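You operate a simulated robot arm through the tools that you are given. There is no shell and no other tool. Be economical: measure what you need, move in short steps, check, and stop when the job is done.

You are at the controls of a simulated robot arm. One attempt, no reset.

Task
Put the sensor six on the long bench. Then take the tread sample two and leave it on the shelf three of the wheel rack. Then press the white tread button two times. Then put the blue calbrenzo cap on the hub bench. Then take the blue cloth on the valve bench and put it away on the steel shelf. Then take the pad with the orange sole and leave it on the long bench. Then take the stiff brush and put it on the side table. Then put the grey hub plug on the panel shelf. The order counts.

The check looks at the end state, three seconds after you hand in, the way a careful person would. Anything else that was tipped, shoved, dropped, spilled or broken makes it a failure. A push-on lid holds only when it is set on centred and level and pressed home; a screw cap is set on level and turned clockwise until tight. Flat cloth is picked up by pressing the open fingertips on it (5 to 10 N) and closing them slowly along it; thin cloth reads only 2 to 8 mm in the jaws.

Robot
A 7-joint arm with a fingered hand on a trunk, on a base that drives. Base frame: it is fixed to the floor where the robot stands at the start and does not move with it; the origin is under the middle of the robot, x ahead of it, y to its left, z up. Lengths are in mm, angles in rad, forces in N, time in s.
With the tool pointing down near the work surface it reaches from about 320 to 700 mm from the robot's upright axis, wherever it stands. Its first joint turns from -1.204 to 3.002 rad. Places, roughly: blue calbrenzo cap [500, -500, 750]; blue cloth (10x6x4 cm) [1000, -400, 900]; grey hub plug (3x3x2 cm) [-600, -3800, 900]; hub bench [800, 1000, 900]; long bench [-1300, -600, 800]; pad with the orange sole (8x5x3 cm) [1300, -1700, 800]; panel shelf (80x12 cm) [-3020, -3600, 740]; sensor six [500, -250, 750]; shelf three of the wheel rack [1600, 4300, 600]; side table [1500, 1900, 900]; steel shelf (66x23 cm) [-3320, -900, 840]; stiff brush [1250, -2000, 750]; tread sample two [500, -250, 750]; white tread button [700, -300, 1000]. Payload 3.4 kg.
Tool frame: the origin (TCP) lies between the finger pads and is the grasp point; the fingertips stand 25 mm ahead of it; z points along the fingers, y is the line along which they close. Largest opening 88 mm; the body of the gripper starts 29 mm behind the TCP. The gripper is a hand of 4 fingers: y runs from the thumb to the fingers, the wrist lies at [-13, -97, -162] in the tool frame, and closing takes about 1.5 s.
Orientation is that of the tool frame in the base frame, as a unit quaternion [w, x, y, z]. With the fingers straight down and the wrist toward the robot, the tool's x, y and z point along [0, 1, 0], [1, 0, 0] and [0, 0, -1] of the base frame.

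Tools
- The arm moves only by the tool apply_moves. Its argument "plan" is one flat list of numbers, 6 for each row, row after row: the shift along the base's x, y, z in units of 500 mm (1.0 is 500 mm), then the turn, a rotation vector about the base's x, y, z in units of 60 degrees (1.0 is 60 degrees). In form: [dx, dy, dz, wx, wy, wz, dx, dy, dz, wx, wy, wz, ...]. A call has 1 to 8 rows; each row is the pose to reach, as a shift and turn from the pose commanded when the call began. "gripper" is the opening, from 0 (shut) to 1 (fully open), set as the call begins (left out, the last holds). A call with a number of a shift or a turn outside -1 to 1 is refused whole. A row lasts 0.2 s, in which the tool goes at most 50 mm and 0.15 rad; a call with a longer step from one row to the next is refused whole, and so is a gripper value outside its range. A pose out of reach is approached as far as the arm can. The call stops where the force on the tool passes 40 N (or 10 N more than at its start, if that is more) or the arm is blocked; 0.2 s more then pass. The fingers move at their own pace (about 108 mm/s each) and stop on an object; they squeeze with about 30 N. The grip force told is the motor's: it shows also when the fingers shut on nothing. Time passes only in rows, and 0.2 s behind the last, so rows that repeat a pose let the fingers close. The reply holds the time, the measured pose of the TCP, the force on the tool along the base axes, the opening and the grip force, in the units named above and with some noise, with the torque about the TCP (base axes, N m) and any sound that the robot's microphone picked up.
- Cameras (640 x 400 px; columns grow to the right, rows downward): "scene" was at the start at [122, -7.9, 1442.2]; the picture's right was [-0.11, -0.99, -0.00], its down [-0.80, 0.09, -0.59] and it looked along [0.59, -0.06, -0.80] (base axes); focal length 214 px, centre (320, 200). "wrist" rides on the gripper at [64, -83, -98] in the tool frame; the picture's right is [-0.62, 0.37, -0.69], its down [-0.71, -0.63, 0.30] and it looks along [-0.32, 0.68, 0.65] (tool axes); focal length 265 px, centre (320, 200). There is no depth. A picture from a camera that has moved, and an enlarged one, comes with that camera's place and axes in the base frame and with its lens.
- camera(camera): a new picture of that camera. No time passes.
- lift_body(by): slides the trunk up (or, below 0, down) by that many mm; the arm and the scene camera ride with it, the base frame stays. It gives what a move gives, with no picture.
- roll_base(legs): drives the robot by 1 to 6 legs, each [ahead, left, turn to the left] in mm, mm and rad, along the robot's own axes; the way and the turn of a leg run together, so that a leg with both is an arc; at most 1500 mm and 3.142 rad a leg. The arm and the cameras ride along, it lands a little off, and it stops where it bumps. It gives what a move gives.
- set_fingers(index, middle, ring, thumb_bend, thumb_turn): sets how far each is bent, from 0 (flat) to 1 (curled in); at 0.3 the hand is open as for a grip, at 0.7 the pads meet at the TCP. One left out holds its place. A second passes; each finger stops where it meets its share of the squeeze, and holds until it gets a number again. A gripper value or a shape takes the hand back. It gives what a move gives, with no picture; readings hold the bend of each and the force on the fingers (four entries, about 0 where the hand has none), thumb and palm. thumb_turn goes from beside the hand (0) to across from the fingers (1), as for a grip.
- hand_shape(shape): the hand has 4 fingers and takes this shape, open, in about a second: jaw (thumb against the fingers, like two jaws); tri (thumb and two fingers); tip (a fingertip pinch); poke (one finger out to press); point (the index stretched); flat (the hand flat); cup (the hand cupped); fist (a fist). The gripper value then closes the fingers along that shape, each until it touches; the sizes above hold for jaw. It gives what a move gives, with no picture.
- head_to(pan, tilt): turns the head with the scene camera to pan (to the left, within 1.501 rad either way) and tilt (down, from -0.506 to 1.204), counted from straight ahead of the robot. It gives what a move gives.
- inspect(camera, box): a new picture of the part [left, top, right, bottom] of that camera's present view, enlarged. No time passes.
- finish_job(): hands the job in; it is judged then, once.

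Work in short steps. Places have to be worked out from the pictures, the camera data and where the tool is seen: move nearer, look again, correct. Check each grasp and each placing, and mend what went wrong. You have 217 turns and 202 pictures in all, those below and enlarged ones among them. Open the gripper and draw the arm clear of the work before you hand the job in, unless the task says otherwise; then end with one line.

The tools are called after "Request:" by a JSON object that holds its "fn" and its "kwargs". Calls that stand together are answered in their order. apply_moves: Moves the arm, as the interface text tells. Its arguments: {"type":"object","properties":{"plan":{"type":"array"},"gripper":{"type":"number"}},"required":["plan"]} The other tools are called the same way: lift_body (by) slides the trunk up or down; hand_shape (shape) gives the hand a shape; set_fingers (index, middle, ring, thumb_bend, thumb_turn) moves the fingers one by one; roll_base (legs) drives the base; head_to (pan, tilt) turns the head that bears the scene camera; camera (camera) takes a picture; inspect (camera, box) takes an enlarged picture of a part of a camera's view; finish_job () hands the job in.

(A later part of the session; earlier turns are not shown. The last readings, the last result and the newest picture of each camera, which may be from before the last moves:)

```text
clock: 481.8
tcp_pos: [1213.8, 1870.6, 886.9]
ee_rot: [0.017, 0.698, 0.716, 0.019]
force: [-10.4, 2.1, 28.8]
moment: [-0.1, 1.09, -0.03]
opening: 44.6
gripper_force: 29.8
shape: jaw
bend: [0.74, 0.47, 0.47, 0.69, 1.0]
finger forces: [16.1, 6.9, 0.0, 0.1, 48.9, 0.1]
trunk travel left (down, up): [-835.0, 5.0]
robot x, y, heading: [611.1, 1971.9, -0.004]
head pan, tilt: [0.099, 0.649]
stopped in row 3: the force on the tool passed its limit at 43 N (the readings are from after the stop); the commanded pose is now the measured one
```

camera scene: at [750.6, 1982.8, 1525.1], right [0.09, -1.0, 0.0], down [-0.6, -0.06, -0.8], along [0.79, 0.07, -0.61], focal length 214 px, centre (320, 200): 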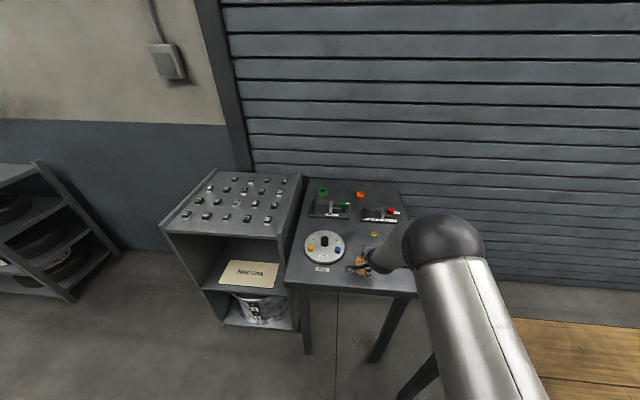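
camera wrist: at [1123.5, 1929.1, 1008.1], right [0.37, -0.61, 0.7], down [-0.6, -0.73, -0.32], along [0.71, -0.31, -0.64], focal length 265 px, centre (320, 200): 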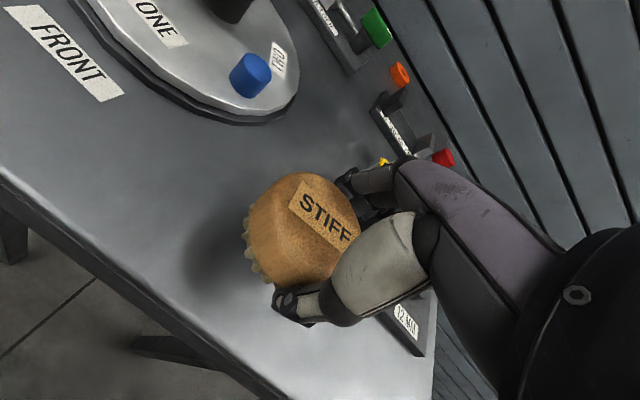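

Contact is made at z 887. I ease up and release.

Request:
{"fn": "apply_moves", "kwargs": {"plan": [0, 0, 0.004, 0, 0, 0, 0, 0, 0.006, 0, 0, 0]}}

Request:
{"fn": "apply_moves", "kwargs": {"plan": [0, 0, 0, 0, 0, 0, 0, 0, 0, 0, 0, 0, 0, 0, 0, 0, 0, 0, 0, 0, 0.004, 0, 0, 0, 0, 0, 0.004, 0, 0, 0], "gripper": 0.9}}

Request:
{"fn": "apply_moves", "kwargs": {"plan": [0, 0, 0.05, 0, 0, 0, 0, 0, 0.13, 0, 0, 0, 0, 0, 0.2, 0, 0, 0]}}

Request:
{"fn": "camera", "kwargs": {"camera": "wrist"}}

```text
clock: 482.4
tcp_pos: [1211.8, 1870.0, 886.8]
ee_rot: [0.016, 0.698, 0.716, 0.017]
force: [-1.1, 3.5, 17.6]
moment: [-0.02, 0.46, 0.05]
opening: 44.2
gripper_force: 30.3
shape: jaw
bend: [0.74, 0.46, 0.47, 0.7, 1.0]
finger forces: [19.6, 7.3, 0.1, 0.0, 40.4, 0.1]
trunk travel left (down, up): [-835.0, 5.0]
robot x, y, heading: [614.8, 1971.8, -0.008]
head pan, tilt: [0.099, 0.649]
```

```text
clock: 483.6
tcp_pos: [1209.8, 1868.9, 886.0]
ee_rot: [0.014, 0.698, 0.716, 0.016]
force: [-13.3, 1.1, 3.3]
moment: [-0.04, 0.07, -0.19]
opening: 78.4
gripper_force: 0.1
shape: jaw
bend: [0.29, 0.33, 0.45, 0.33, 0.98]
finger forces: [0.1, 1.7, 11.5, 0.0, 0.1, 0.0]
trunk travel left (down, up): [-835.0, 5.0]
robot x, y, heading: [612.6, 1974.2, -0.012]
head pan, tilt: [0.099, 0.649]
```

```text
clock: 484.4
tcp_pos: [1212.9, 1866.7, 984.0]
ee_rot: [0.014, 0.697, 0.716, 0.015]
force: [0.5, 0.6, -0.1]
moment: [0.01, 0.05, 0.01]
opening: 79.1
gripper_force: 0.1
shape: jaw
bend: [0.29, 0.32, 0.3, 0.33, 0.98]
finger forces: [0.0, 0.0, 0.1, 0.1, 0.1, 0.1]
trunk travel left (down, up): [-835.0, 5.0]
robot x, y, heading: [609.4, 1974.8, -0.004]
head pan, tilt: [0.099, 0.649]
```

```text
61 pictures are left
camera wrist: at [1124.2, 1927.3, 1080.7], right [0.36, -0.61, 0.71], down [-0.6, -0.73, -0.33], along [0.72, -0.3, -0.63], focal length 265 px, centre (320, 200)
```

wrist: 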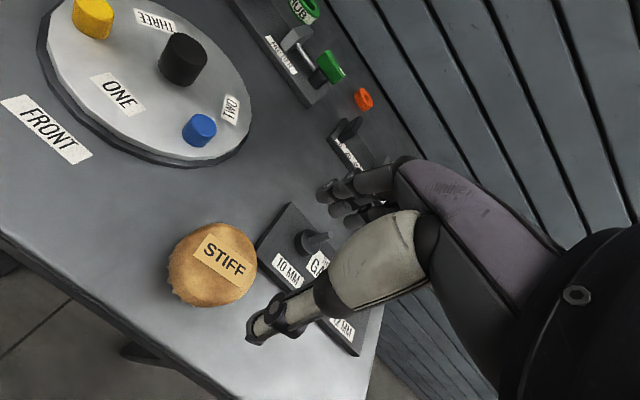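

The brush stands on the side table. A finger brushed the gauge fixture while opening, so I check that nothing moved there.

Request:
{"fn": "apply_moves", "kwargs": {"plan": [-0.08, 0, 0.02, 0, 0, 0, -0.16, 0, 0.04, 0, 0, 0, -0.22, 0, 0.05, 0, 0, 0]}}

Request:
{"fn": "inspect", "kwargs": {"camera": "wrist", "box": [100, 0, 420, 220]}}

Request:
{"fn": "inspect", "kwargs": {"camera": "scene", "box": [280, 160, 430, 300]}}

```text
clock: 485.2
tcp_pos: [1101.2, 1867.0, 1010.8]
ee_rot: [0.015, 0.697, 0.716, 0.017]
force: [0.3, 0.1, 0.1]
moment: [-0.03, -0.01, 0.02]
opening: 79.0
gripper_force: 0.1
shape: jaw
bend: [0.29, 0.32, 0.3, 0.33, 0.98]
finger forces: [0.0, 0.0, 0.0, 0.0, 0.0, 0.0]
trunk travel left (down, up): [-835.0, 5.0]
robot x, y, heading: [610.5, 1972.1, -0.005]
head pan, tilt: [0.099, 0.649]
```

```text
1.82 times, centred on (260, 110) of wrist
camera zoom: at [1013.0, 1927.3, 1106.9], right [0.35, -0.61, 0.71], down [-0.6, -0.73, -0.33], along [0.72, -0.3, -0.62], focal length 483 px, centre (429, 364)
```

zoom: 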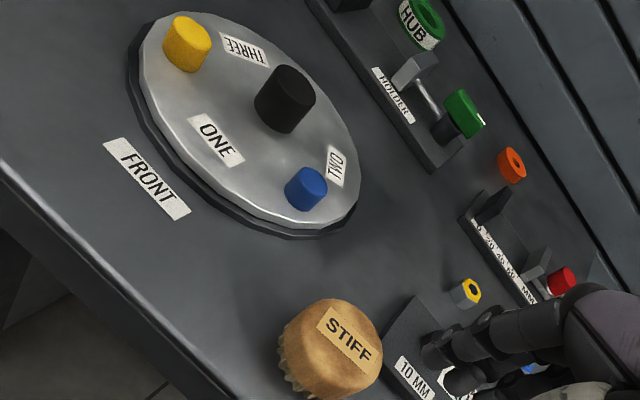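

```text
2.86 times, centred on (355, 230) of scene
camera zoom: at [747.2, 1982.7, 1525.3], right [0.09, -1.0, 0.0], down [-0.6, -0.06, -0.8], along [0.79, 0.07, -0.6], focal length 613 px, centre (220, 114)
```

zoom: 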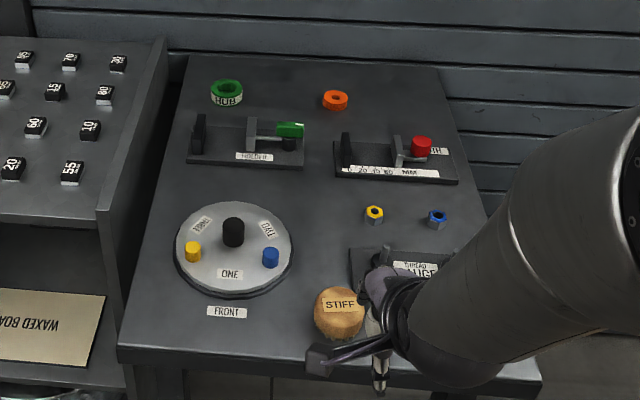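

Everything on the side table looks in place. Now the last item: I drive south along the aisle toward the grey hub plug near (-600, -3800).

Request:
{"fn": "roll_base", "kwargs": {"legs": [[-860, 0, 0]]}}

Request:
{"fn": "inspect", "kwargs": {"camera": "scene", "box": [260, 140, 420, 280]}}

Request:
{"fn": "roll_base", "kwargs": {"legs": [[0, -1500, 0], [0, -1400, 0]]}}

```text
clock: 489.7
tcp_pos: [243.4, 1871.9, 1011.8]
ee_rot: [0.014, 0.705, 0.709, 0.016]
force: [-0.3, 0.7, -0.1]
moment: [0.0, -0.01, 0.0]
opening: 79.3
gripper_force: 0.0
shape: jaw
bend: [0.29, 0.32, 0.3, 0.33, 0.98]
finger forces: [0.0, 0.0, 0.1, 0.0, 0.1, 0.0]
trunk travel left (down, up): [-835.0, 5.0]
robot x, y, heading: [-245.5, 1989.9, -0.025]
head pan, tilt: [0.099, 0.649]
```

```text
2.86 times, centred on (340, 210) of scene
camera zoom: at [-109.3, 1993.9, 1525.3], right [0.07, -1.0, 0.0], down [-0.6, -0.04, -0.8], along [0.79, 0.06, -0.6], focal length 613 px, centre (263, 171)
```

zoom: 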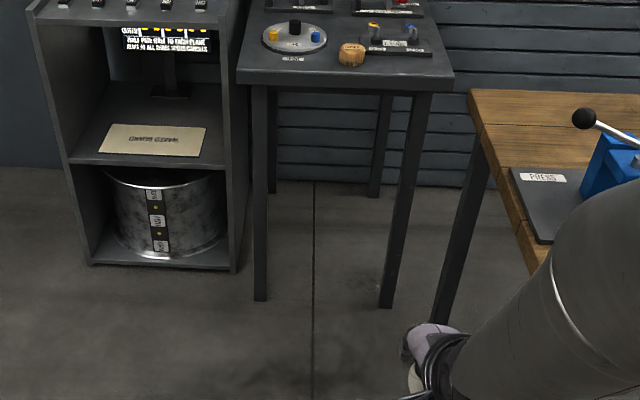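

```text
clock: 503.8
tcp_pos: [155.2, -1045.0, 1009.9]
ee_rot: [0.014, 0.705, 0.709, 0.015]
force: [-0.1, -0.1, 0.0]
moment: [-0.01, 0.0, 0.0]
opening: 78.9
gripper_force: 0.0
shape: jaw
bend: [0.29, 0.32, 0.3, 0.33, 0.98]
finger forces: [0.0, 0.0, 0.0, 0.1, 0.1, 0.0]
trunk travel left (down, up): [-835.0, 5.0]
robot x, y, heading: [-331.5, -929.4, -0.025]
head pan, tilt: [0.099, 0.649]
```

I turn to face -x, move to the middle of the south aisle, and continue south.

Request:
{"fn": "roll_base", "kwargs": {"legs": [[0, 0, 3.166], [-560, 0, 0], [0, 1500, 0], [0, 800, 0]]}}

Request:
{"fn": "head_to", "kwargs": {"pan": 0.5, "tilt": 0.5}}

Request:
{"fn": "camera", "kwargs": {"camera": "scene"}}

```text
refused: 3.166 is not a number from -3.14159 to 3.14159
```

```text
clock: 504.7
tcp_pos: [157.3, -1045.6, 1010.2]
ee_rot: [0.015, 0.705, 0.709, 0.015]
force: [-0.4, 0.3, -0.1]
moment: [0.0, -0.01, 0.0]
opening: 79.3
gripper_force: 0.1
shape: jaw
bend: [0.29, 0.32, 0.3, 0.33, 0.98]
finger forces: [0.0, 0.0, 0.1, 0.0, 0.0, 0.0]
trunk travel left (down, up): [-835.0, 5.0]
robot x, y, heading: [-330.5, -929.2, -0.024]
head pan, tilt: [0.499, 0.499]
```

```text
57 pictures are left
camera scene: at [-200.8, -888.1, 1538.6], right [0.45, -0.89, 0.0], down [-0.43, -0.22, -0.88], along [0.78, 0.4, -0.48], focal length 214 px, centre (320, 200)
```

scene: 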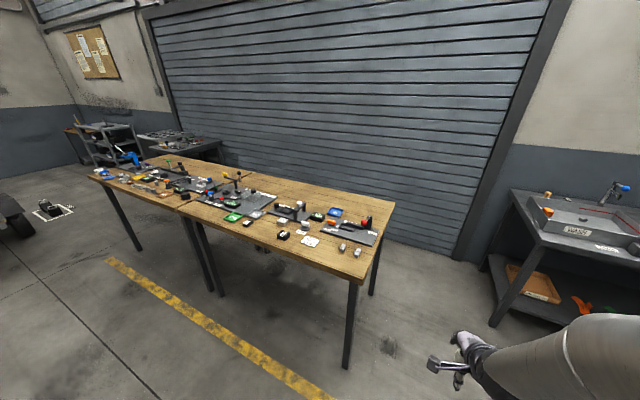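

The turn was refused as slightly over π; I use -3.117 instead.

Request:
{"fn": "roll_base", "kwargs": {"legs": [[0, 0, -3.117], [-560, 0, 0], [0, 1500, 0], [0, 800, 0]]}}

Request:
{"fn": "camera", "kwargs": {"camera": "scene"}}

```text
clock: 515.2
tcp_pos: [-260.1, -824.8, 1010.9]
ee_rot: [0.017, 0.726, -0.687, -0.013]
force: [-0.5, 0.6, 0.0]
moment: [0.0, 0.02, -0.02]
opening: 78.8
gripper_force: 0.0
shape: jaw
bend: [0.29, 0.32, 0.3, 0.33, 0.98]
finger forces: [0.0, 0.1, 0.0, 0.0, 0.0, 0.0]
trunk travel left (down, up): [-835.0, 5.0]
robot x, y, heading: [233.9, -918.0, -3.118]
head pan, tilt: [0.499, 0.499]
stopped in leg 2: the robot was blocked; the commanded pose is now the measured one
```

```text
56 pictures are left
camera scene: at [104.5, -964.3, 1538.7], right [-0.5, 0.87, 0.0], down [0.41, 0.24, -0.88], along [-0.76, -0.44, -0.48], focal length 214 px, centre (320, 200)
```

scene: 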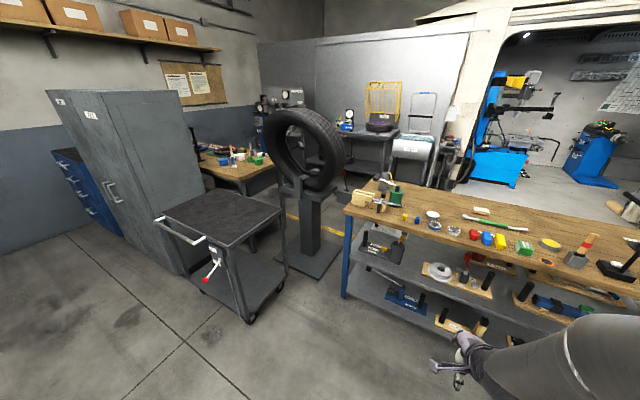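

The base touched the table's corner leg right at the end of the leg. I move off southward now and continue.

Request:
{"fn": "roll_base", "kwargs": {"legs": [[0, 150, 0], [0, 0, -0.024], [0, 1500, 0], [0, 700, 0]]}}

Request:
{"fn": "camera", "kwargs": {"camera": "scene"}}

```text
clock: 527.8
tcp_pos: [-306.6, -3208.0, 1009.9]
ee_rot: [-0.016, -0.698, 0.715, 0.015]
force: [0.5, -0.6, 0.5]
moment: [-0.03, 0.01, -0.01]
opening: 79.2
gripper_force: 0.1
shape: jaw
bend: [0.29, 0.32, 0.3, 0.33, 0.98]
finger forces: [0.2, 0.0, 0.0, 0.1, 0.0, 0.0]
trunk travel left (down, up): [-835.0, 5.0]
robot x, y, heading: [172.8, -3342.4, 3.087]
head pan, tilt: [0.499, 0.499]
```

```text
55 pictures are left
camera scene: at [43.3, -3377.0, 1538.6], right [-0.43, 0.9, 0.0], down [0.43, 0.2, -0.88], along [-0.79, -0.38, -0.48], focal length 214 px, centre (320, 200)
```

scene: 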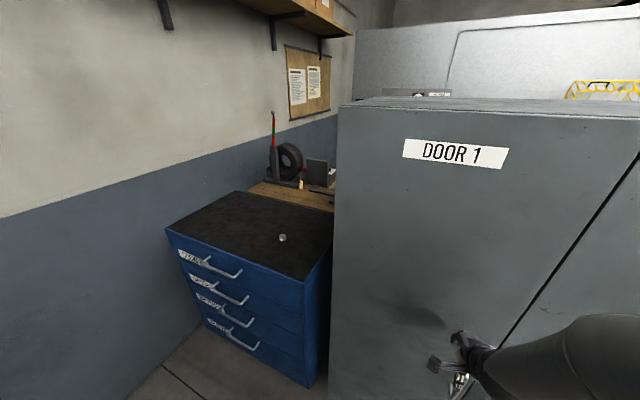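

The plug is the small grey object on the blue drawer chest. I enlarge it.

Request:
{"fn": "inspect", "kwargs": {"camera": "scene", "box": [150, 170, 350, 300]}}

Request:
{"fn": "inspect", "kwargs": {"camera": "scene", "box": [265, 225, 300, 250]}}

```text
3.08 times, centred on (250, 235) of scene
camera zoom: at [43.3, -3377.0, 1538.6], right [-0.43, 0.9, 0.0], down [0.43, 0.2, -0.88], along [-0.79, -0.38, -0.48], focal length 660 px, centre (535, 92)
```

zoom: 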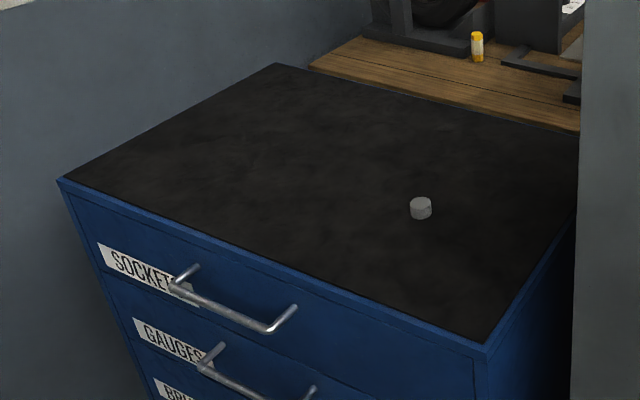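

```text
16.00 times, centred on (282, 238) of scene
camera zoom: at [43.3, -3377.0, 1538.6], right [-0.43, 0.9, 0.0], down [0.43, 0.2, -0.88], along [-0.79, -0.38, -0.48], focal length 3432 px, centre (920, -400)
```

zoom: 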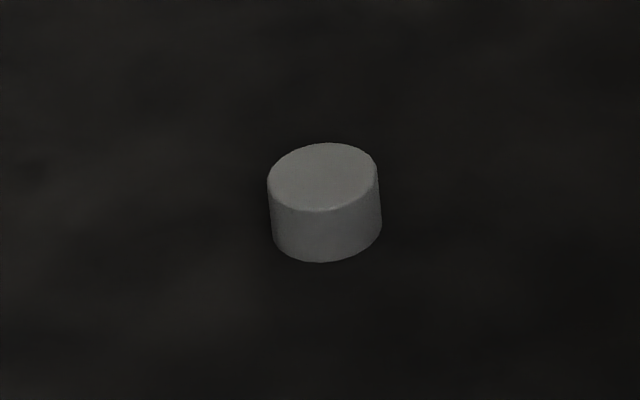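

The plug is a small cylinder at roughly (-560, -3850) on the chest. I straighten and shift so the hand faces it.

Request:
{"fn": "roll_base", "kwargs": {"legs": [[0, 0, 0.054], [0, 560, 0], [60, 0, 0]]}}

Request:
{"fn": "head_to", "kwargs": {"pan": 0, "tilt": 0.7}}

Request:
{"fn": "camera", "kwargs": {"camera": "scene"}}

Request:
{"fn": "camera", "kwargs": {"camera": "wrist"}}

```text
clock: 532.0
tcp_pos: [-374.0, -3795.4, 1010.0]
ee_rot: [0.016, 0.716, -0.697, -0.014]
force: [0.3, 0.9, 0.3]
moment: [0.02, 0.01, 0.03]
opening: 79.1
gripper_force: 0.0
shape: jaw
bend: [0.29, 0.32, 0.3, 0.33, 0.98]
finger forces: [0.0, 0.0, 0.0, 0.0, 0.0, 0.1]
trunk travel left (down, up): [-835.0, 5.0]
robot x, y, heading: [117.3, -3903.4, 3.139]
head pan, tilt: [0.499, 0.499]
```

```text
clock: 532.9
tcp_pos: [-373.5, -3796.6, 1010.3]
ee_rot: [0.016, 0.717, -0.697, -0.013]
force: [-0.6, 0.4, -0.7]
moment: [-0.02, 0.02, 0.0]
opening: 79.1
gripper_force: 0.1
shape: jaw
bend: [0.29, 0.32, 0.3, 0.33, 0.98]
finger forces: [0.0, 0.0, 0.0, 0.0, 0.0, 0.1]
trunk travel left (down, up): [-835.0, 5.0]
robot x, y, heading: [119.4, -3901.8, 3.137]
head pan, tilt: [0.0, 0.7]
```

```text
52 pictures are left
camera scene: at [-19.5, -3902.4, 1521.0], right [0.0, 1.0, 0.0], down [0.64, 0.0, -0.77], along [-0.77, 0.0, -0.64], focal length 214 px, centre (320, 200)
```

scene: 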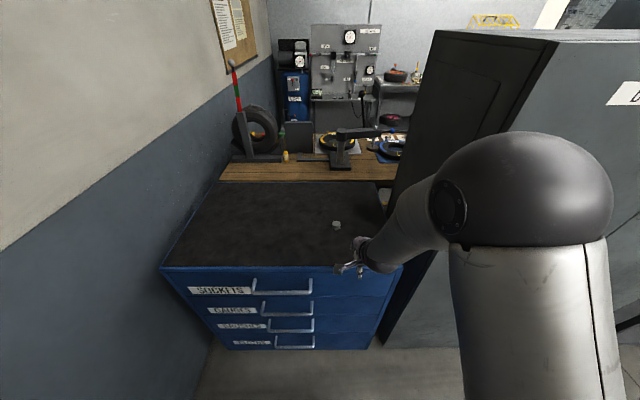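

```text
51 pictures are left
camera wrist: at [-284.6, -3858.6, 1106.6], right [-0.36, 0.61, 0.71], down [0.6, 0.73, -0.33], along [-0.72, 0.3, -0.62], focal length 265 px, centre (320, 200)
```

wrist: 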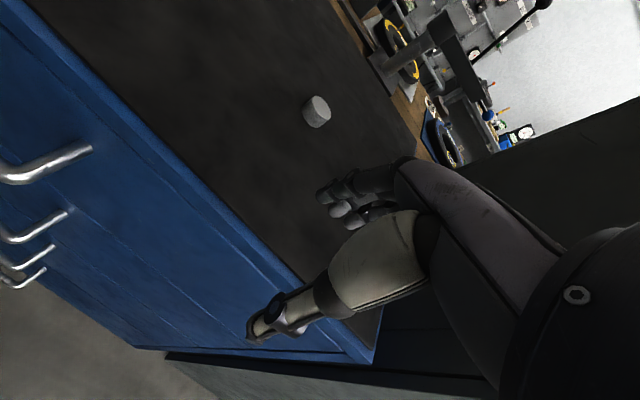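

Triangulation: plug at (-554, -3845), top near z 954, chest top near 935. I move the hand above it.

Request:
{"fn": "apply_moves", "kwargs": {"plan": [-0.09, -0.025, 0.02, 0, 0, 0, -0.18, -0.05, 0.03, 0, 0, 0, -0.27, -0.075, 0.03, 0, 0, 0, -0.36, -0.098, 0.03, 0, 0, 0], "gripper": 0.75}}

Request:
{"fn": "camera", "kwargs": {"camera": "wrist"}}

Request:
{"fn": "inspect", "kwargs": {"camera": "scene", "box": [260, 160, 460, 290]}}

```text
clock: 533.9
tcp_pos: [-555.8, -3844.3, 1026.1]
ee_rot: [0.014, 0.717, -0.697, -0.013]
force: [-0.5, -0.2, 0.2]
moment: [-0.01, 0.0, 0.04]
opening: 66.3
gripper_force: 0.1
shape: jaw
bend: [0.27, 0.35, 0.32, 0.54, 0.99]
finger forces: [0.1, 0.1, 0.1, 0.0, 0.0, 0.0]
trunk travel left (down, up): [-835.0, 5.0]
robot x, y, heading: [115.7, -3902.4, 3.136]
head pan, tilt: [0.0, 0.7]
```

```text
50 pictures are left
camera wrist: at [-467.8, -3908.2, 1122.8], right [-0.36, 0.61, 0.7], down [0.6, 0.73, -0.33], along [-0.72, 0.3, -0.63], focal length 265 px, centre (320, 200)
```

wrist: 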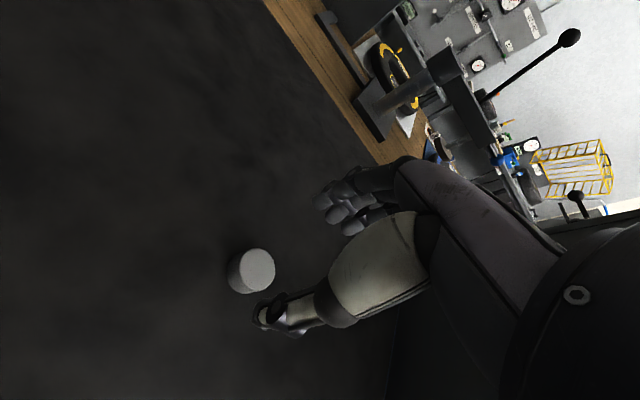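

```text
3.08 times, centred on (360, 225) of scene
camera zoom: at [-22.5, -3902.5, 1520.7], right [0.0, 1.0, 0.0], down [0.65, 0.0, -0.76], along [-0.76, 0.0, -0.65], focal length 660 px, centre (197, 123)
```

zoom: 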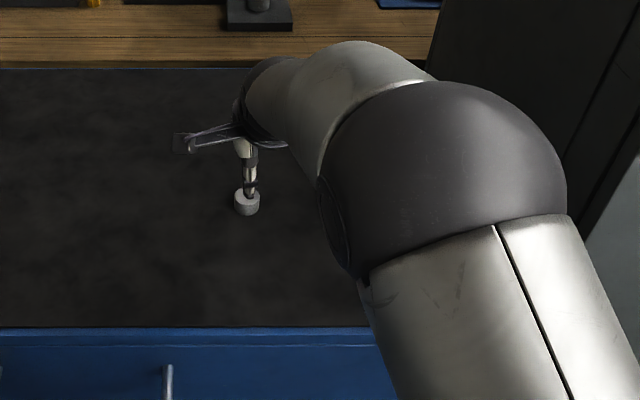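

The plug is about 5 mm further and 4 mm to the right of the TCP. I correct and descend partway.

Request:
{"fn": "apply_moves", "kwargs": {"plan": [-0.006, 0.004, -0.03, 0, 0, 0, -0.01, 0.008, -0.06, 0, 0, 0, -0.01, 0.008, -0.084, 0, 0, 0]}}

Request:
{"fn": "camera", "kwargs": {"camera": "wrist"}}

```text
clock: 534.7
tcp_pos: [-559.2, -3842.0, 984.6]
ee_rot: [0.016, 0.717, -0.697, -0.014]
force: [-0.8, 0.4, 0.0]
moment: [-0.01, 0.0, 0.01]
opening: 66.1
gripper_force: 0.1
shape: jaw
bend: [0.27, 0.35, 0.32, 0.54, 0.99]
finger forces: [0.0, 0.0, 0.1, 0.1, 0.0, 0.0]
trunk travel left (down, up): [-835.0, 5.0]
robot x, y, heading: [119.5, -3900.6, 3.14]
head pan, tilt: [0.0, 0.7]
```

```text
48 pictures are left
camera wrist: at [-469.6, -3904.3, 1080.7], right [-0.36, 0.61, 0.71], down [0.6, 0.73, -0.33], along [-0.72, 0.3, -0.62], focal length 265 px, centre (320, 200)
```

wrist: 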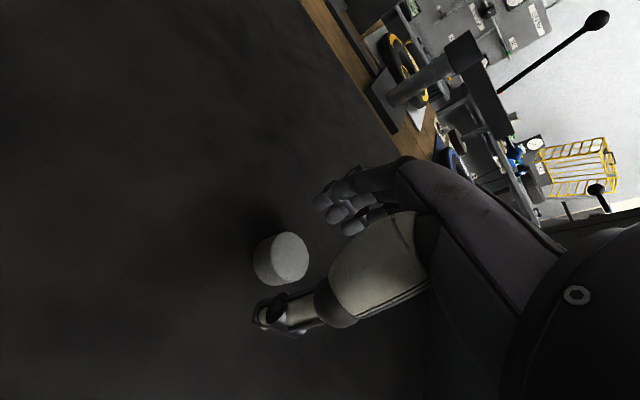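

Aligned well; plug top is near z 950. I lower until the tips are near the chest top.

Request:
{"fn": "apply_moves", "kwargs": {"plan": [-0.002, 0.004, -0.024, 0, 0, 0, -0.002, 0.004, -0.036, 0, 0, 0, -0.002, 0.004, -0.046, 0, 0, 0, -0.002, 0.004, -0.054, 0, 0, 0]}}

Request:
{"fn": "camera", "kwargs": {"camera": "wrist"}}

```text
clock: 535.9
tcp_pos: [-565.1, -3838.0, 966.7]
ee_rot: [0.026, 0.716, -0.697, -0.022]
force: [0.8, 0.0, 18.3]
moment: [-0.07, -0.97, 0.02]
opening: 68.2
gripper_force: 0.1
shape: jaw
bend: [0.27, 0.35, 0.32, 0.49, 0.99]
finger forces: [0.0, 0.0, 0.1, 0.1, 18.8, 0.0]
trunk travel left (down, up): [-835.0, 5.0]
robot x, y, heading: [118.3, -3905.7, 3.14]
head pan, tilt: [0.0, 0.7]
stopped in row 4: the force on the tool passed its limit at 41 N (the readings are from after the stop); the commanded pose is now the measured one
```

```text
47 pictures are left
camera wrist: at [-473.9, -3900.7, 1061.0], right [-0.34, 0.61, 0.71], down [0.59, 0.73, -0.35], along [-0.73, 0.3, -0.61], focal length 265 px, centre (320, 200)
```

wrist: 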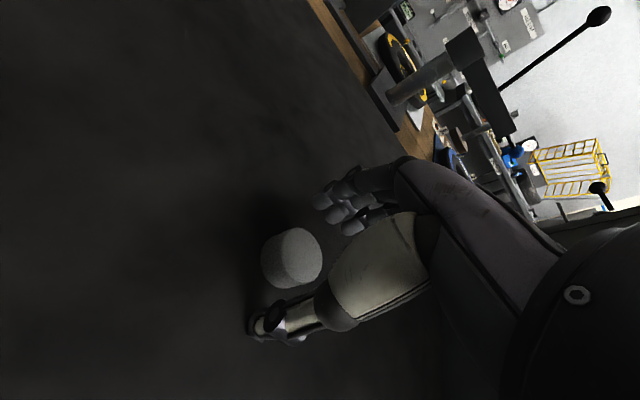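

The thumb tip touches the chest. I raise slightly, narrow the jaws to ~45 mm, then lower again before the final close.

Request:
{"fn": "apply_moves", "kwargs": {"plan": [0, 0, 0.008, 0, 0, 0, 0, 0, 0.008, 0, 0, 0, 0, 0, 0.008, 0, 0, 0, 0, 0, 0.008, 0, 0, 0], "gripper": 0.5}}

Request:
{"fn": "apply_moves", "kwargs": {"plan": [0, 0, -0.004, 0, 0, 0, 0, 0, -0.01, 0, 0, 0, 0, 0, -0.014, 0, 0, 0]}}

Request:
{"fn": "inspect", "kwargs": {"camera": "wrist", "box": [230, 160, 390, 350]}}

```text
clock: 536.9
tcp_pos: [-562.7, -3837.3, 968.2]
ee_rot: [0.022, 0.716, -0.698, -0.019]
force: [2.1, 0.2, 6.1]
moment: [-0.02, -0.25, 0.02]
opening: 48.8
gripper_force: 0.0
shape: jaw
bend: [0.74, 0.44, 0.41, 0.65, 1.0]
finger forces: [0.0, 0.0, 0.0, 0.0, 5.6, 0.0]
trunk travel left (down, up): [-835.0, 5.0]
robot x, y, heading: [116.4, -3901.2, 3.136]
head pan, tilt: [0.0, 0.7]
```

```text
clock: 537.7
tcp_pos: [-560.9, -3838.0, 966.6]
ee_rot: [0.026, 0.716, -0.697, -0.024]
force: [1.8, 0.5, 33.0]
moment: [-0.05, -1.22, 0.0]
opening: 47.1
gripper_force: 0.0
shape: jaw
bend: [0.74, 0.44, 0.41, 0.69, 1.0]
finger forces: [0.1, 0.0, 0.0, 0.0, 32.6, 0.0]
trunk travel left (down, up): [-835.0, 5.0]
robot x, y, heading: [118.5, -3904.4, 3.137]
head pan, tilt: [0.0, 0.7]
```

```text
2.11 times, centred on (310, 255) of wrist
camera zoom: at [-469.0, -3901.0, 1061.2], right [-0.33, 0.61, 0.72], down [0.59, 0.73, -0.35], along [-0.74, 0.3, -0.6], focal length 559 px, centre (341, 84)
```

zoom: 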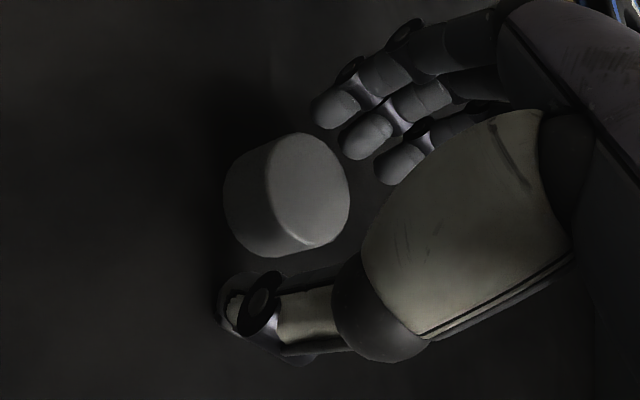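

The plug sits between thumb and index/middle. I relieve the pressure a little and close fully.

Request:
{"fn": "apply_moves", "kwargs": {"plan": [0, 0, 0.012, 0, 0, 0, 0, 0, 0.012, 0, 0, 0, 0, 0, 0.012, 0, 0, 0, 0, 0, 0.012, 0, 0, 0, 0, 0, 0.012, 0, 0, 0, 0, 0, 0.012, 0, 0, 0], "gripper": 0}}

Request:
{"fn": "inspect", "kwargs": {"camera": "wrist", "box": [230, 160, 390, 350]}}

```text
clock: 539.1
tcp_pos: [-561.0, -3837.9, 967.1]
ee_rot: [0.023, 0.716, -0.697, -0.02]
force: [4.6, -1.1, 12.6]
moment: [-0.05, -0.54, -0.02]
opening: 19.2
gripper_force: 30.4
shape: jaw
bend: [0.7, 0.7, 0.7, 0.68, 1.0]
finger forces: [16.5, 6.7, 0.0, 0.0, 35.6, 0.0]
trunk travel left (down, up): [-835.0, 5.0]
robot x, y, heading: [117.3, -3903.6, 3.138]
head pan, tilt: [0.0, 0.7]
```

```text
2.11 times, centred on (310, 255) of wrist
camera zoom: at [-470.2, -3901.2, 1062.1], right [-0.34, 0.61, 0.71], down [0.59, 0.73, -0.34], along [-0.73, 0.3, -0.61], focal length 559 px, centre (341, 84)
```

zoom: 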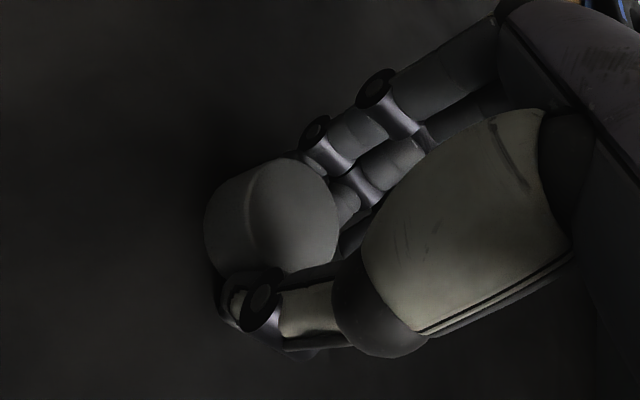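

The grip is on an off-centre chord (19 mm on a 30 mm plug). I reopen, shift 9 mm toward -y, and close again.

Request:
{"fn": "apply_moves", "kwargs": {"plan": [0, 0, 0.004, 0, 0, 0, 0, 0, 0.004, 0, 0, 0, 0, 0, 0.004, 0, 0, 0, 0, -0.01, 0.004, 0, 0, 0, 0, -0.018, 0.002, 0, 0, 0], "gripper": 0.5}}

Request:
{"fn": "inspect", "kwargs": {"camera": "wrist", "box": [230, 160, 390, 350]}}

```text
clock: 540.3
tcp_pos: [-563.2, -3846.6, 967.8]
ee_rot: [0.022, 0.716, -0.697, -0.019]
force: [0.5, 0.3, 0.8]
moment: [-0.01, -0.1, 0.02]
opening: 43.9
gripper_force: 0.2
shape: jaw
bend: [0.74, 0.45, 0.41, 0.7, 1.0]
finger forces: [0.0, 0.1, 0.0, 0.1, 1.7, 0.0]
trunk travel left (down, up): [-835.0, 5.0]
robot x, y, heading: [115.8, -3902.6, 3.138]
head pan, tilt: [0.0, 0.7]
```

```text
2.11 times, centred on (310, 255) of wrist
camera zoom: at [-472.2, -3909.4, 1062.6], right [-0.34, 0.61, 0.71], down [0.59, 0.73, -0.34], along [-0.73, 0.3, -0.61], focal length 559 px, centre (341, 84)
```

zoom: 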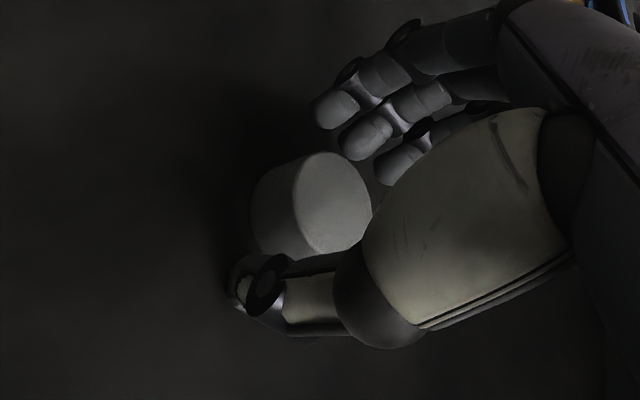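

The plug is now well between the fingers and thumb. I close.

Request:
{"fn": "apply_moves", "kwargs": {"plan": [0, 0, 0, 0, 0, 0, 0, 0, 0, 0, 0, 0, 0, 0, 0, 0, 0, 0, 0, 0, 0, 0, 0, 0, 0, 0, 0, 0, 0, 0, 0, 0, 0, 0, 0, 0], "gripper": 0}}

Request:
{"fn": "inspect", "kwargs": {"camera": "wrist", "box": [230, 160, 390, 350]}}

```text
clock: 541.7
tcp_pos: [-562.6, -3846.5, 967.8]
ee_rot: [0.022, 0.716, -0.698, -0.019]
force: [1.7, 1.3, 1.5]
moment: [0.05, -0.04, -0.03]
opening: 20.7
gripper_force: 30.0
shape: jaw
bend: [0.7, 0.66, 0.7, 0.72, 1.0]
finger forces: [14.4, 9.4, 3.0, 0.0, 25.8, 0.0]
trunk travel left (down, up): [-835.0, 5.0]
robot x, y, heading: [114.8, -3905.4, 3.136]
head pan, tilt: [0.0, 0.7]
```

```text
2.11 times, centred on (310, 255) of wrist
camera zoom: at [-472.1, -3909.5, 1062.6], right [-0.34, 0.61, 0.71], down [0.59, 0.73, -0.34], along [-0.73, 0.3, -0.61], focal length 559 px, centre (341, 84)
```

zoom: 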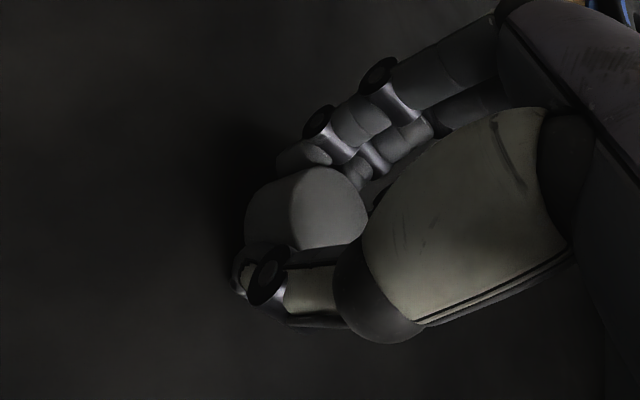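

Three fingers and the thumb bear on it now. I lift and check.

Request:
{"fn": "apply_moves", "kwargs": {"plan": [0, 0, 0.02, 0, 0, 0, 0, 0, 0.06, 0, 0, 0, 0, 0, 0.12, 0, 0, 0, 0.06, 0.02, 0.14, 0, 0, 0, 0.14, 0.03, 0.14, 0, 0, 0, 0.22, 0.04, 0.14, 0, 0, 0]}}

Request:
{"fn": "camera", "kwargs": {"camera": "wrist"}}

```text
clock: 543.1
tcp_pos: [-450.2, -3824.4, 1037.4]
ee_rot: [0.021, 0.716, -0.698, -0.019]
force: [-0.4, 0.3, -0.4]
moment: [0.0, 0.0, 0.0]
opening: 20.3
gripper_force: 29.7
shape: jaw
bend: [0.7, 0.66, 0.7, 0.72, 1.0]
finger forces: [14.8, 9.2, 3.1, 0.0, 24.1, 0.0]
trunk travel left (down, up): [-835.0, 5.0]
robot x, y, heading: [112.1, -3903.2, 3.138]
head pan, tilt: [0.0, 0.7]
```

```text
42 pictures are left
camera wrist: at [-359.4, -3887.1, 1133.2], right [-0.34, 0.61, 0.71], down [0.59, 0.73, -0.34], along [-0.73, 0.3, -0.61], focal length 265 px, centre (320, 200)
```

wrist: 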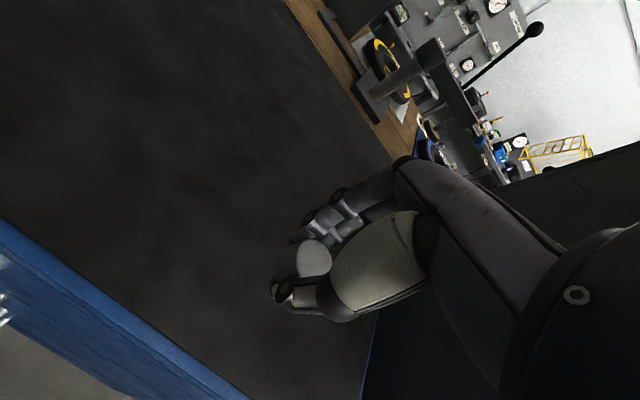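

The plug is held. I drive the long way round to the west aisle, where the panel shelf is.

Request:
{"fn": "roll_base", "kwargs": {"legs": [[-200, 0, 0], [0, -1500, 0], [0, -1150, 0]]}}

```text
clock: 557.2
tcp_pos: [-167.6, -1135.9, 1037.9]
ee_rot: [-0.022, -0.703, 0.711, 0.019]
force: [0.8, 0.0, -0.8]
moment: [0.01, 0.02, -0.01]
opening: 20.3
gripper_force: 30.0
shape: jaw
bend: [0.7, 0.66, 0.7, 0.72, 1.0]
finger forces: [14.7, 9.2, 3.2, 0.0, 24.1, 0.1]
trunk travel left (down, up): [-835.0, 5.0]
robot x, y, heading: [396.0, -1233.0, 3.095]
head pan, tilt: [0.0, 0.7]
```

Request:
{"fn": "roll_base", "kwargs": {"legs": [[0, 0, 0.047], [640, 0, 0], [0, -1500, 0], [0, -1280, 0]]}}

```text
clock: 574.5
tcp_pos: [-881.6, 1634.3, 1037.9]
ee_rot: [0.022, 0.728, -0.685, -0.018]
force: [-0.2, 0.1, 0.0]
moment: [-0.03, -0.04, 0.03]
opening: 20.4
gripper_force: 30.0
shape: jaw
bend: [0.7, 0.66, 0.7, 0.72, 1.0]
finger forces: [14.7, 9.2, 3.1, 0.0, 24.1, 0.1]
trunk travel left (down, up): [-835.0, 5.0]
robot x, y, heading: [-310.4, 1576.1, -3.112]
head pan, tilt: [0.0, 0.7]
```

I am at the north turn with the plug still held. I straighten, go west, then south down the west aisle.

Request:
{"fn": "roll_base", "kwargs": {"legs": [[0, 0, -0.03], [1500, 0, 0], [270, 0, 0], [0, 1500, 0]]}}

Request:
{"fn": "roll_base", "kwargs": {"legs": [[0, 0, 0.0], [0, 1500, 0], [0, 1000, 0]]}}

```text
clock: 590.7
tcp_pos: [-2693.1, 220.3, 1037.1]
ee_rot: [-0.021, -0.69, 0.723, 0.02]
force: [0.7, 1.0, 0.9]
moment: [0.03, 0.02, 0.0]
opening: 20.5
gripper_force: 30.2
shape: jaw
bend: [0.7, 0.66, 0.7, 0.72, 1.0]
finger forces: [14.7, 9.3, 3.2, 0.0, 24.2, 0.0]
trunk travel left (down, up): [-835.0, 5.0]
robot x, y, heading: [-2131.7, 99.7, 3.065]
head pan, tilt: [0.0, 0.7]
```

```text
clock: 603.2
tcp_pos: [-2789.5, -2309.9, 1037.4]
ee_rot: [0.022, 0.707, -0.707, -0.019]
force: [0.2, -0.3, -0.5]
moment: [0.0, -0.01, 0.03]
opening: 20.1
gripper_force: 30.0
shape: jaw
bend: [0.7, 0.66, 0.7, 0.72, 1.0]
finger forces: [14.8, 9.1, 3.2, 0.0, 24.1, 0.1]
trunk travel left (down, up): [-835.0, 5.0]
robot x, y, heading: [-2227.7, -2402.7, 3.115]
head pan, tilt: [0.0, 0.7]
```

I back a little from the west benches for safety, straighten, and look toward the panel shelf.

Request:
{"fn": "roll_base", "kwargs": {"legs": [[0, 0, 0.026], [-130, 0, 0], [0, 500, 0]]}}

Request:
{"fn": "head_to", "kwargs": {"pan": 0.5, "tilt": 0.5}}

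Request:
{"fn": "camera", "kwargs": {"camera": "scene"}}

```text
clock: 607.4
tcp_pos: [-2662.6, -2823.9, 1038.1]
ee_rot: [0.022, 0.716, -0.697, -0.019]
force: [-0.6, 0.3, 0.4]
moment: [0.02, 0.03, 0.0]
opening: 20.6
gripper_force: 30.2
shape: jaw
bend: [0.7, 0.66, 0.7, 0.72, 1.0]
finger forces: [14.8, 9.0, 3.2, 0.0, 24.1, 0.0]
trunk travel left (down, up): [-835.0, 5.0]
robot x, y, heading: [-2095.6, -2900.9, 3.134]
head pan, tilt: [0.0, 0.7]
```

```text
clock: 608.4
tcp_pos: [-2662.4, -2823.7, 1036.3]
ee_rot: [0.022, 0.716, -0.697, -0.019]
force: [-0.3, -0.8, -1.0]
moment: [0.01, 0.01, 0.02]
opening: 20.2
gripper_force: 30.3
shape: jaw
bend: [0.7, 0.66, 0.7, 0.72, 1.0]
finger forces: [14.9, 9.1, 3.2, 0.0, 24.1, 0.0]
trunk travel left (down, up): [-835.0, 5.0]
robot x, y, heading: [-2090.7, -2904.1, 3.137]
head pan, tilt: [0.499, 0.499]
```

```text
41 pictures are left
camera scene: at [-2226.2, -2944.4, 1538.6], right [-0.47, 0.88, 0.0], down [0.42, 0.23, -0.88], along [-0.77, -0.42, -0.48], focal length 214 px, centre (320, 200)
```

scene: 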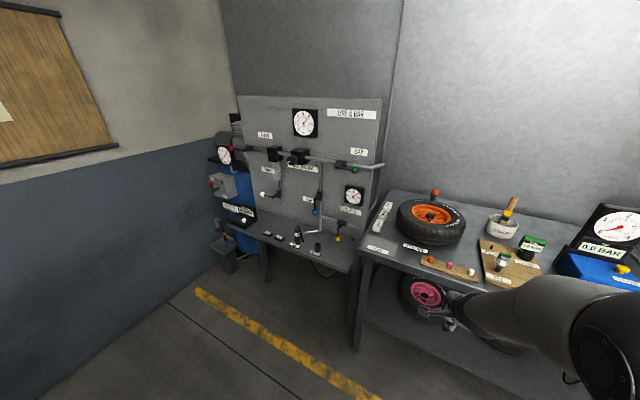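

Request:
{"fn": "inspect", "kwargs": {"camera": "scene", "box": [210, 90, 400, 290]}}

Request:
{"fn": "inspect", "kwargs": {"camera": "scene", "box": [240, 200, 370, 280]}}

```text
2.00 times, centred on (305, 190) of scene
camera zoom: at [-2226.2, -2944.4, 1538.6], right [-0.47, 0.88, 0.0], down [0.42, 0.23, -0.88], along [-0.77, -0.42, -0.48], focal length 429 px, centre (350, 220)
```

zoom: 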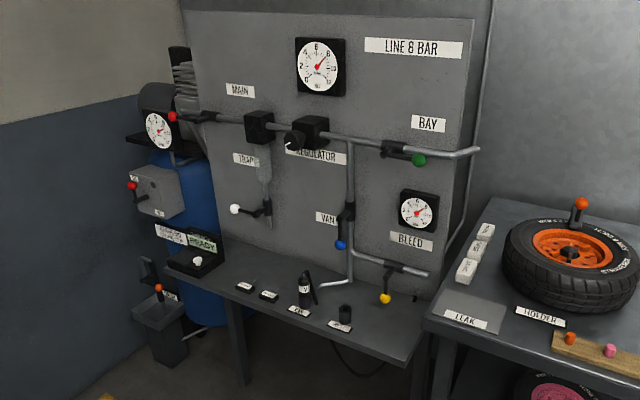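

```text
4.92 times, centred on (305, 240) of scene
camera zoom: at [-2226.2, -2944.4, 1538.6], right [-0.47, 0.88, 0.0], down [0.42, 0.23, -0.88], along [-0.77, -0.42, -0.48], focal length 1056 px, centre (394, 3)
```

zoom: 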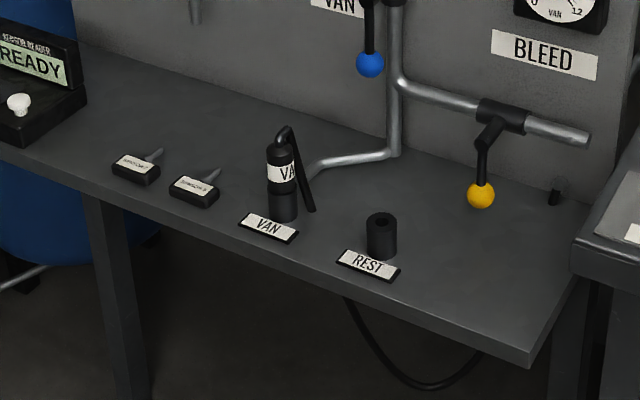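

The panel shelf is the narrow shelf under the gauges, z ~740, front edge near x -2930. A clear spot lies between the REST holder and the yellow valve, at about (-2952, -3317); I move there and lower the trunk.

Request:
{"fn": "roll_base", "kwargs": {"legs": [[0, 490, 0], [110, 0, 0]]}}

Request:
{"fn": "lift_body", "kwargs": {"by": -200}}

Request:
{"fn": "head_to", "kwargs": {"pan": 0, "tilt": 0.6}}

Request:
{"fn": "camera", "kwargs": {"camera": "scene"}}

Request:
{"fn": "camera", "kwargs": {"camera": "wrist"}}

```text
clock: 612.0
tcp_pos: [-2774.6, -3309.6, 1037.6]
ee_rot: [0.021, 0.713, -0.701, -0.019]
force: [-0.3, -0.2, -0.3]
moment: [-0.03, -0.01, 0.02]
opening: 20.2
gripper_force: 30.5
shape: jaw
bend: [0.7, 0.66, 0.7, 0.72, 1.0]
finger forces: [14.8, 9.1, 3.2, 0.0, 24.1, 0.0]
trunk travel left (down, up): [-835.0, 5.0]
robot x, y, heading: [-2206.6, -3393.3, 3.126]
head pan, tilt: [0.499, 0.499]
```

```text
clock: 614.2
tcp_pos: [-2774.2, -3309.2, 837.7]
ee_rot: [0.022, 0.712, -0.702, -0.019]
force: [0.8, 0.2, 0.9]
moment: [0.02, -0.01, 0.02]
opening: 20.2
gripper_force: 30.5
shape: jaw
bend: [0.7, 0.66, 0.7, 0.72, 1.0]
finger forces: [14.9, 9.1, 3.4, 0.0, 24.0, 0.0]
trunk travel left (down, up): [-635.0, 205.0]
robot x, y, heading: [-2210.5, -3395.2, 3.128]
head pan, tilt: [0.499, 0.499]
```

```text
clock: 615.1
tcp_pos: [-2774.1, -3309.5, 837.6]
ee_rot: [0.022, 0.712, -0.701, -0.019]
force: [-0.1, -0.8, 0.2]
moment: [-0.02, -0.03, -0.01]
opening: 20.3
gripper_force: 29.8
shape: jaw
bend: [0.7, 0.66, 0.7, 0.72, 1.0]
finger forces: [14.8, 9.2, 3.3, 0.0, 24.2, 0.0]
trunk travel left (down, up): [-635.0, 205.0]
robot x, y, heading: [-2204.8, -3398.4, 3.127]
head pan, tilt: [0.0, 0.6]
```

```text
38 pictures are left
camera scene: at [-2346.9, -3391.9, 1329.5], right [0.01, 1.0, 0.0], down [0.56, -0.01, -0.83], along [-0.83, 0.01, -0.56], focal length 214 px, centre (320, 200)
```

scene: 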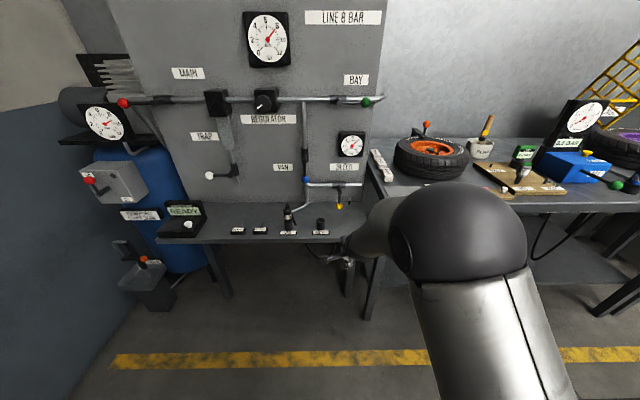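

```text
37 pictures are left
camera wrist: at [-2684.5, -3373.4, 932.6], right [-0.34, 0.62, 0.71], down [0.6, 0.72, -0.34], along [-0.72, 0.31, -0.61], focal length 265 px, centre (320, 200)
```

wrist: 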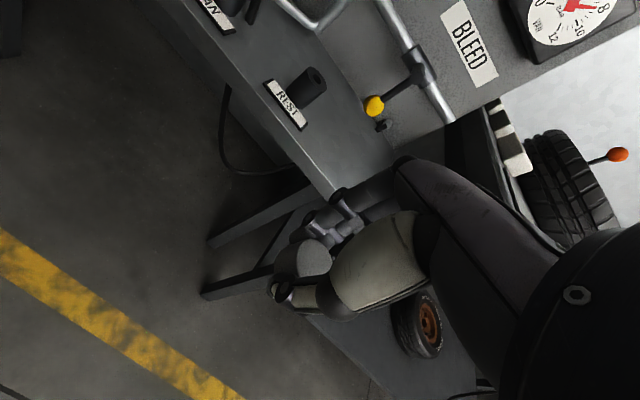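

The spot checks out: REST label at (-2988, -3383), yellow ball deep at x -3087, shelf z ~738. I roll 170 mm ahead and bring the plug over (-2985, -3308).

Request:
{"fn": "roll_base", "kwargs": {"legs": [[170, 0, 0]]}}

Request:
{"fn": "apply_moves", "kwargs": {"plan": [-0.04, 0, -0.02, 0, 0, 0, -0.08, 0, -0.06, 0, 0, 0]}}

Request:
{"fn": "camera", "kwargs": {"camera": "wrist"}}

Request:
{"fn": "inspect", "kwargs": {"camera": "scene", "box": [220, 130, 420, 290]}}

```text
clock: 616.6
tcp_pos: [-2939.8, -3303.7, 835.8]
ee_rot: [0.019, 0.712, -0.702, -0.019]
force: [-0.1, 0.3, -0.5]
moment: [-0.01, -0.01, 0.01]
opening: 20.1
gripper_force: 30.0
shape: jaw
bend: [0.7, 0.66, 0.7, 0.72, 1.0]
finger forces: [14.9, 9.1, 3.3, 0.0, 24.1, 0.0]
trunk travel left (down, up): [-635.0, 205.0]
robot x, y, heading: [-2373.1, -3393.5, 3.119]
head pan, tilt: [0.0, 0.6]
```

```text
clock: 617.2
tcp_pos: [-2980.9, -3304.6, 807.0]
ee_rot: [0.021, 0.711, -0.703, -0.019]
force: [-0.1, 0.3, 0.2]
moment: [0.03, 0.0, -0.01]
opening: 20.2
gripper_force: 29.7
shape: jaw
bend: [0.7, 0.66, 0.7, 0.72, 1.0]
finger forces: [14.8, 9.0, 3.3, 0.0, 24.0, 0.1]
trunk travel left (down, up): [-635.0, 205.0]
robot x, y, heading: [-2369.0, -3391.7, 3.119]
head pan, tilt: [0.0, 0.6]
```

```text
36 pictures are left
camera wrist: at [-2891.0, -3368.9, 902.4], right [-0.34, 0.62, 0.71], down [0.6, 0.72, -0.34], along [-0.72, 0.31, -0.62], focal length 265 px, centre (320, 200)
```

wrist: 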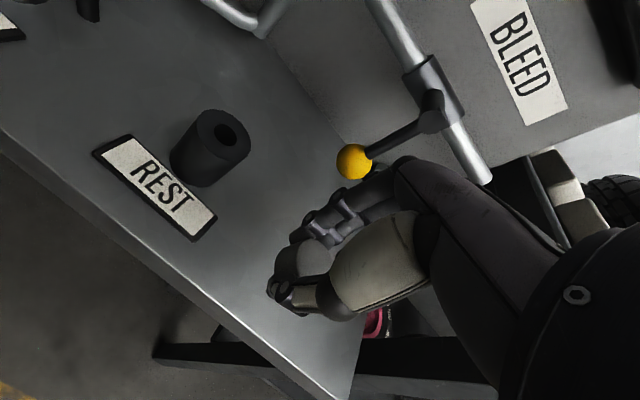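

```text
2.50 times, centred on (320, 210) of scene
camera zoom: at [-2512.0, -3388.4, 1329.4], right [0.02, 1.0, 0.0], down [0.57, -0.01, -0.82], along [-0.82, 0.02, -0.57], focal length 536 px, centre (320, 175)
```

zoom: 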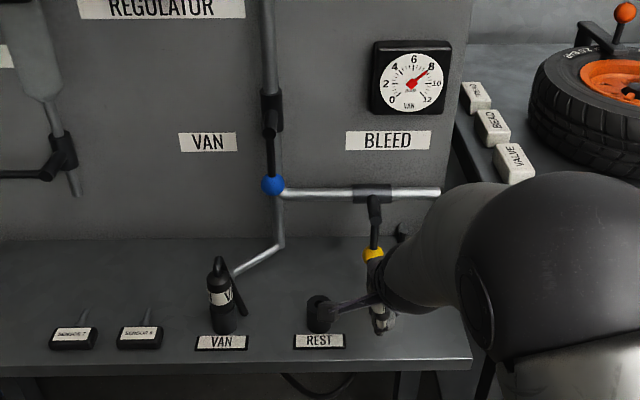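

Clearances look fine. I lower toward the shelf in small steps.

Request:
{"fn": "apply_moves", "kwargs": {"plan": [0, 0, -0.03, 0, 0, 0, 0, 0, -0.05, 0, 0, 0, 0, 0, -0.06, 0, 0, 0, 0, 0, -0.068, 0, 0, 0]}}

```text
clock: 618.2
tcp_pos: [-2979.6, -3304.8, 773.2]
ee_rot: [0.022, 0.711, -0.702, -0.02]
force: [1.5, -0.2, -0.5]
moment: [-0.02, 0.01, 0.02]
opening: 20.2
gripper_force: 30.3
shape: jaw
bend: [0.7, 0.66, 0.7, 0.72, 1.0]
finger forces: [14.8, 8.9, 3.5, 0.1, 24.0, 0.0]
trunk travel left (down, up): [-635.0, 205.0]
robot x, y, heading: [-2371.2, -3398.2, 3.119]
head pan, tilt: [0.0, 0.6]
```

No contact yet; I continue slowly.

Request:
{"fn": "apply_moves", "kwargs": {"plan": [0, 0, -0.006, 0, 0, 0, 0, 0, -0.012, 0, 0, 0, 0, 0, -0.016, 0, 0, 0]}}

Request:
{"fn": "inspect", "kwargs": {"camera": "wrist", "box": [200, 150, 400, 340]}}

```text
clock: 619.0
tcp_pos: [-2977.9, -3304.5, 766.4]
ee_rot: [0.023, 0.711, -0.703, -0.021]
force: [-0.1, -0.1, 8.9]
moment: [-0.03, -0.27, 0.01]
opening: 20.1
gripper_force: 30.2
shape: jaw
bend: [0.7, 0.66, 0.7, 0.73, 1.0]
finger forces: [15.5, 9.5, 3.4, 0.0, 35.3, 0.0]
trunk travel left (down, up): [-635.0, 205.0]
robot x, y, heading: [-2369.8, -3393.0, 3.123]
head pan, tilt: [0.0, 0.6]
```

```text
2.11 times, centred on (300, 245) of wrist
camera zoom: at [-2888.1, -3368.7, 861.9], right [-0.33, 0.62, 0.71], down [0.6, 0.72, -0.35], along [-0.73, 0.31, -0.61], focal length 559 px, centre (362, 105)
```

zoom: 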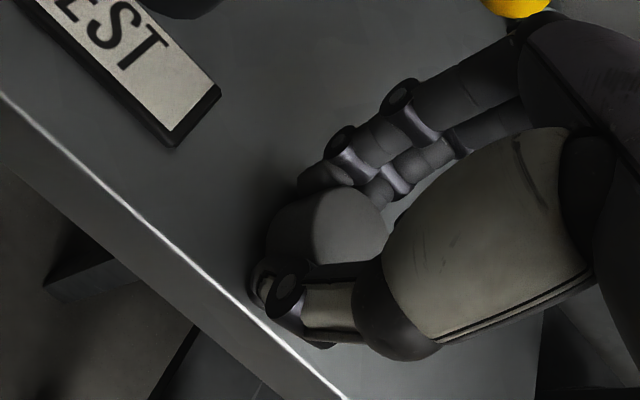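

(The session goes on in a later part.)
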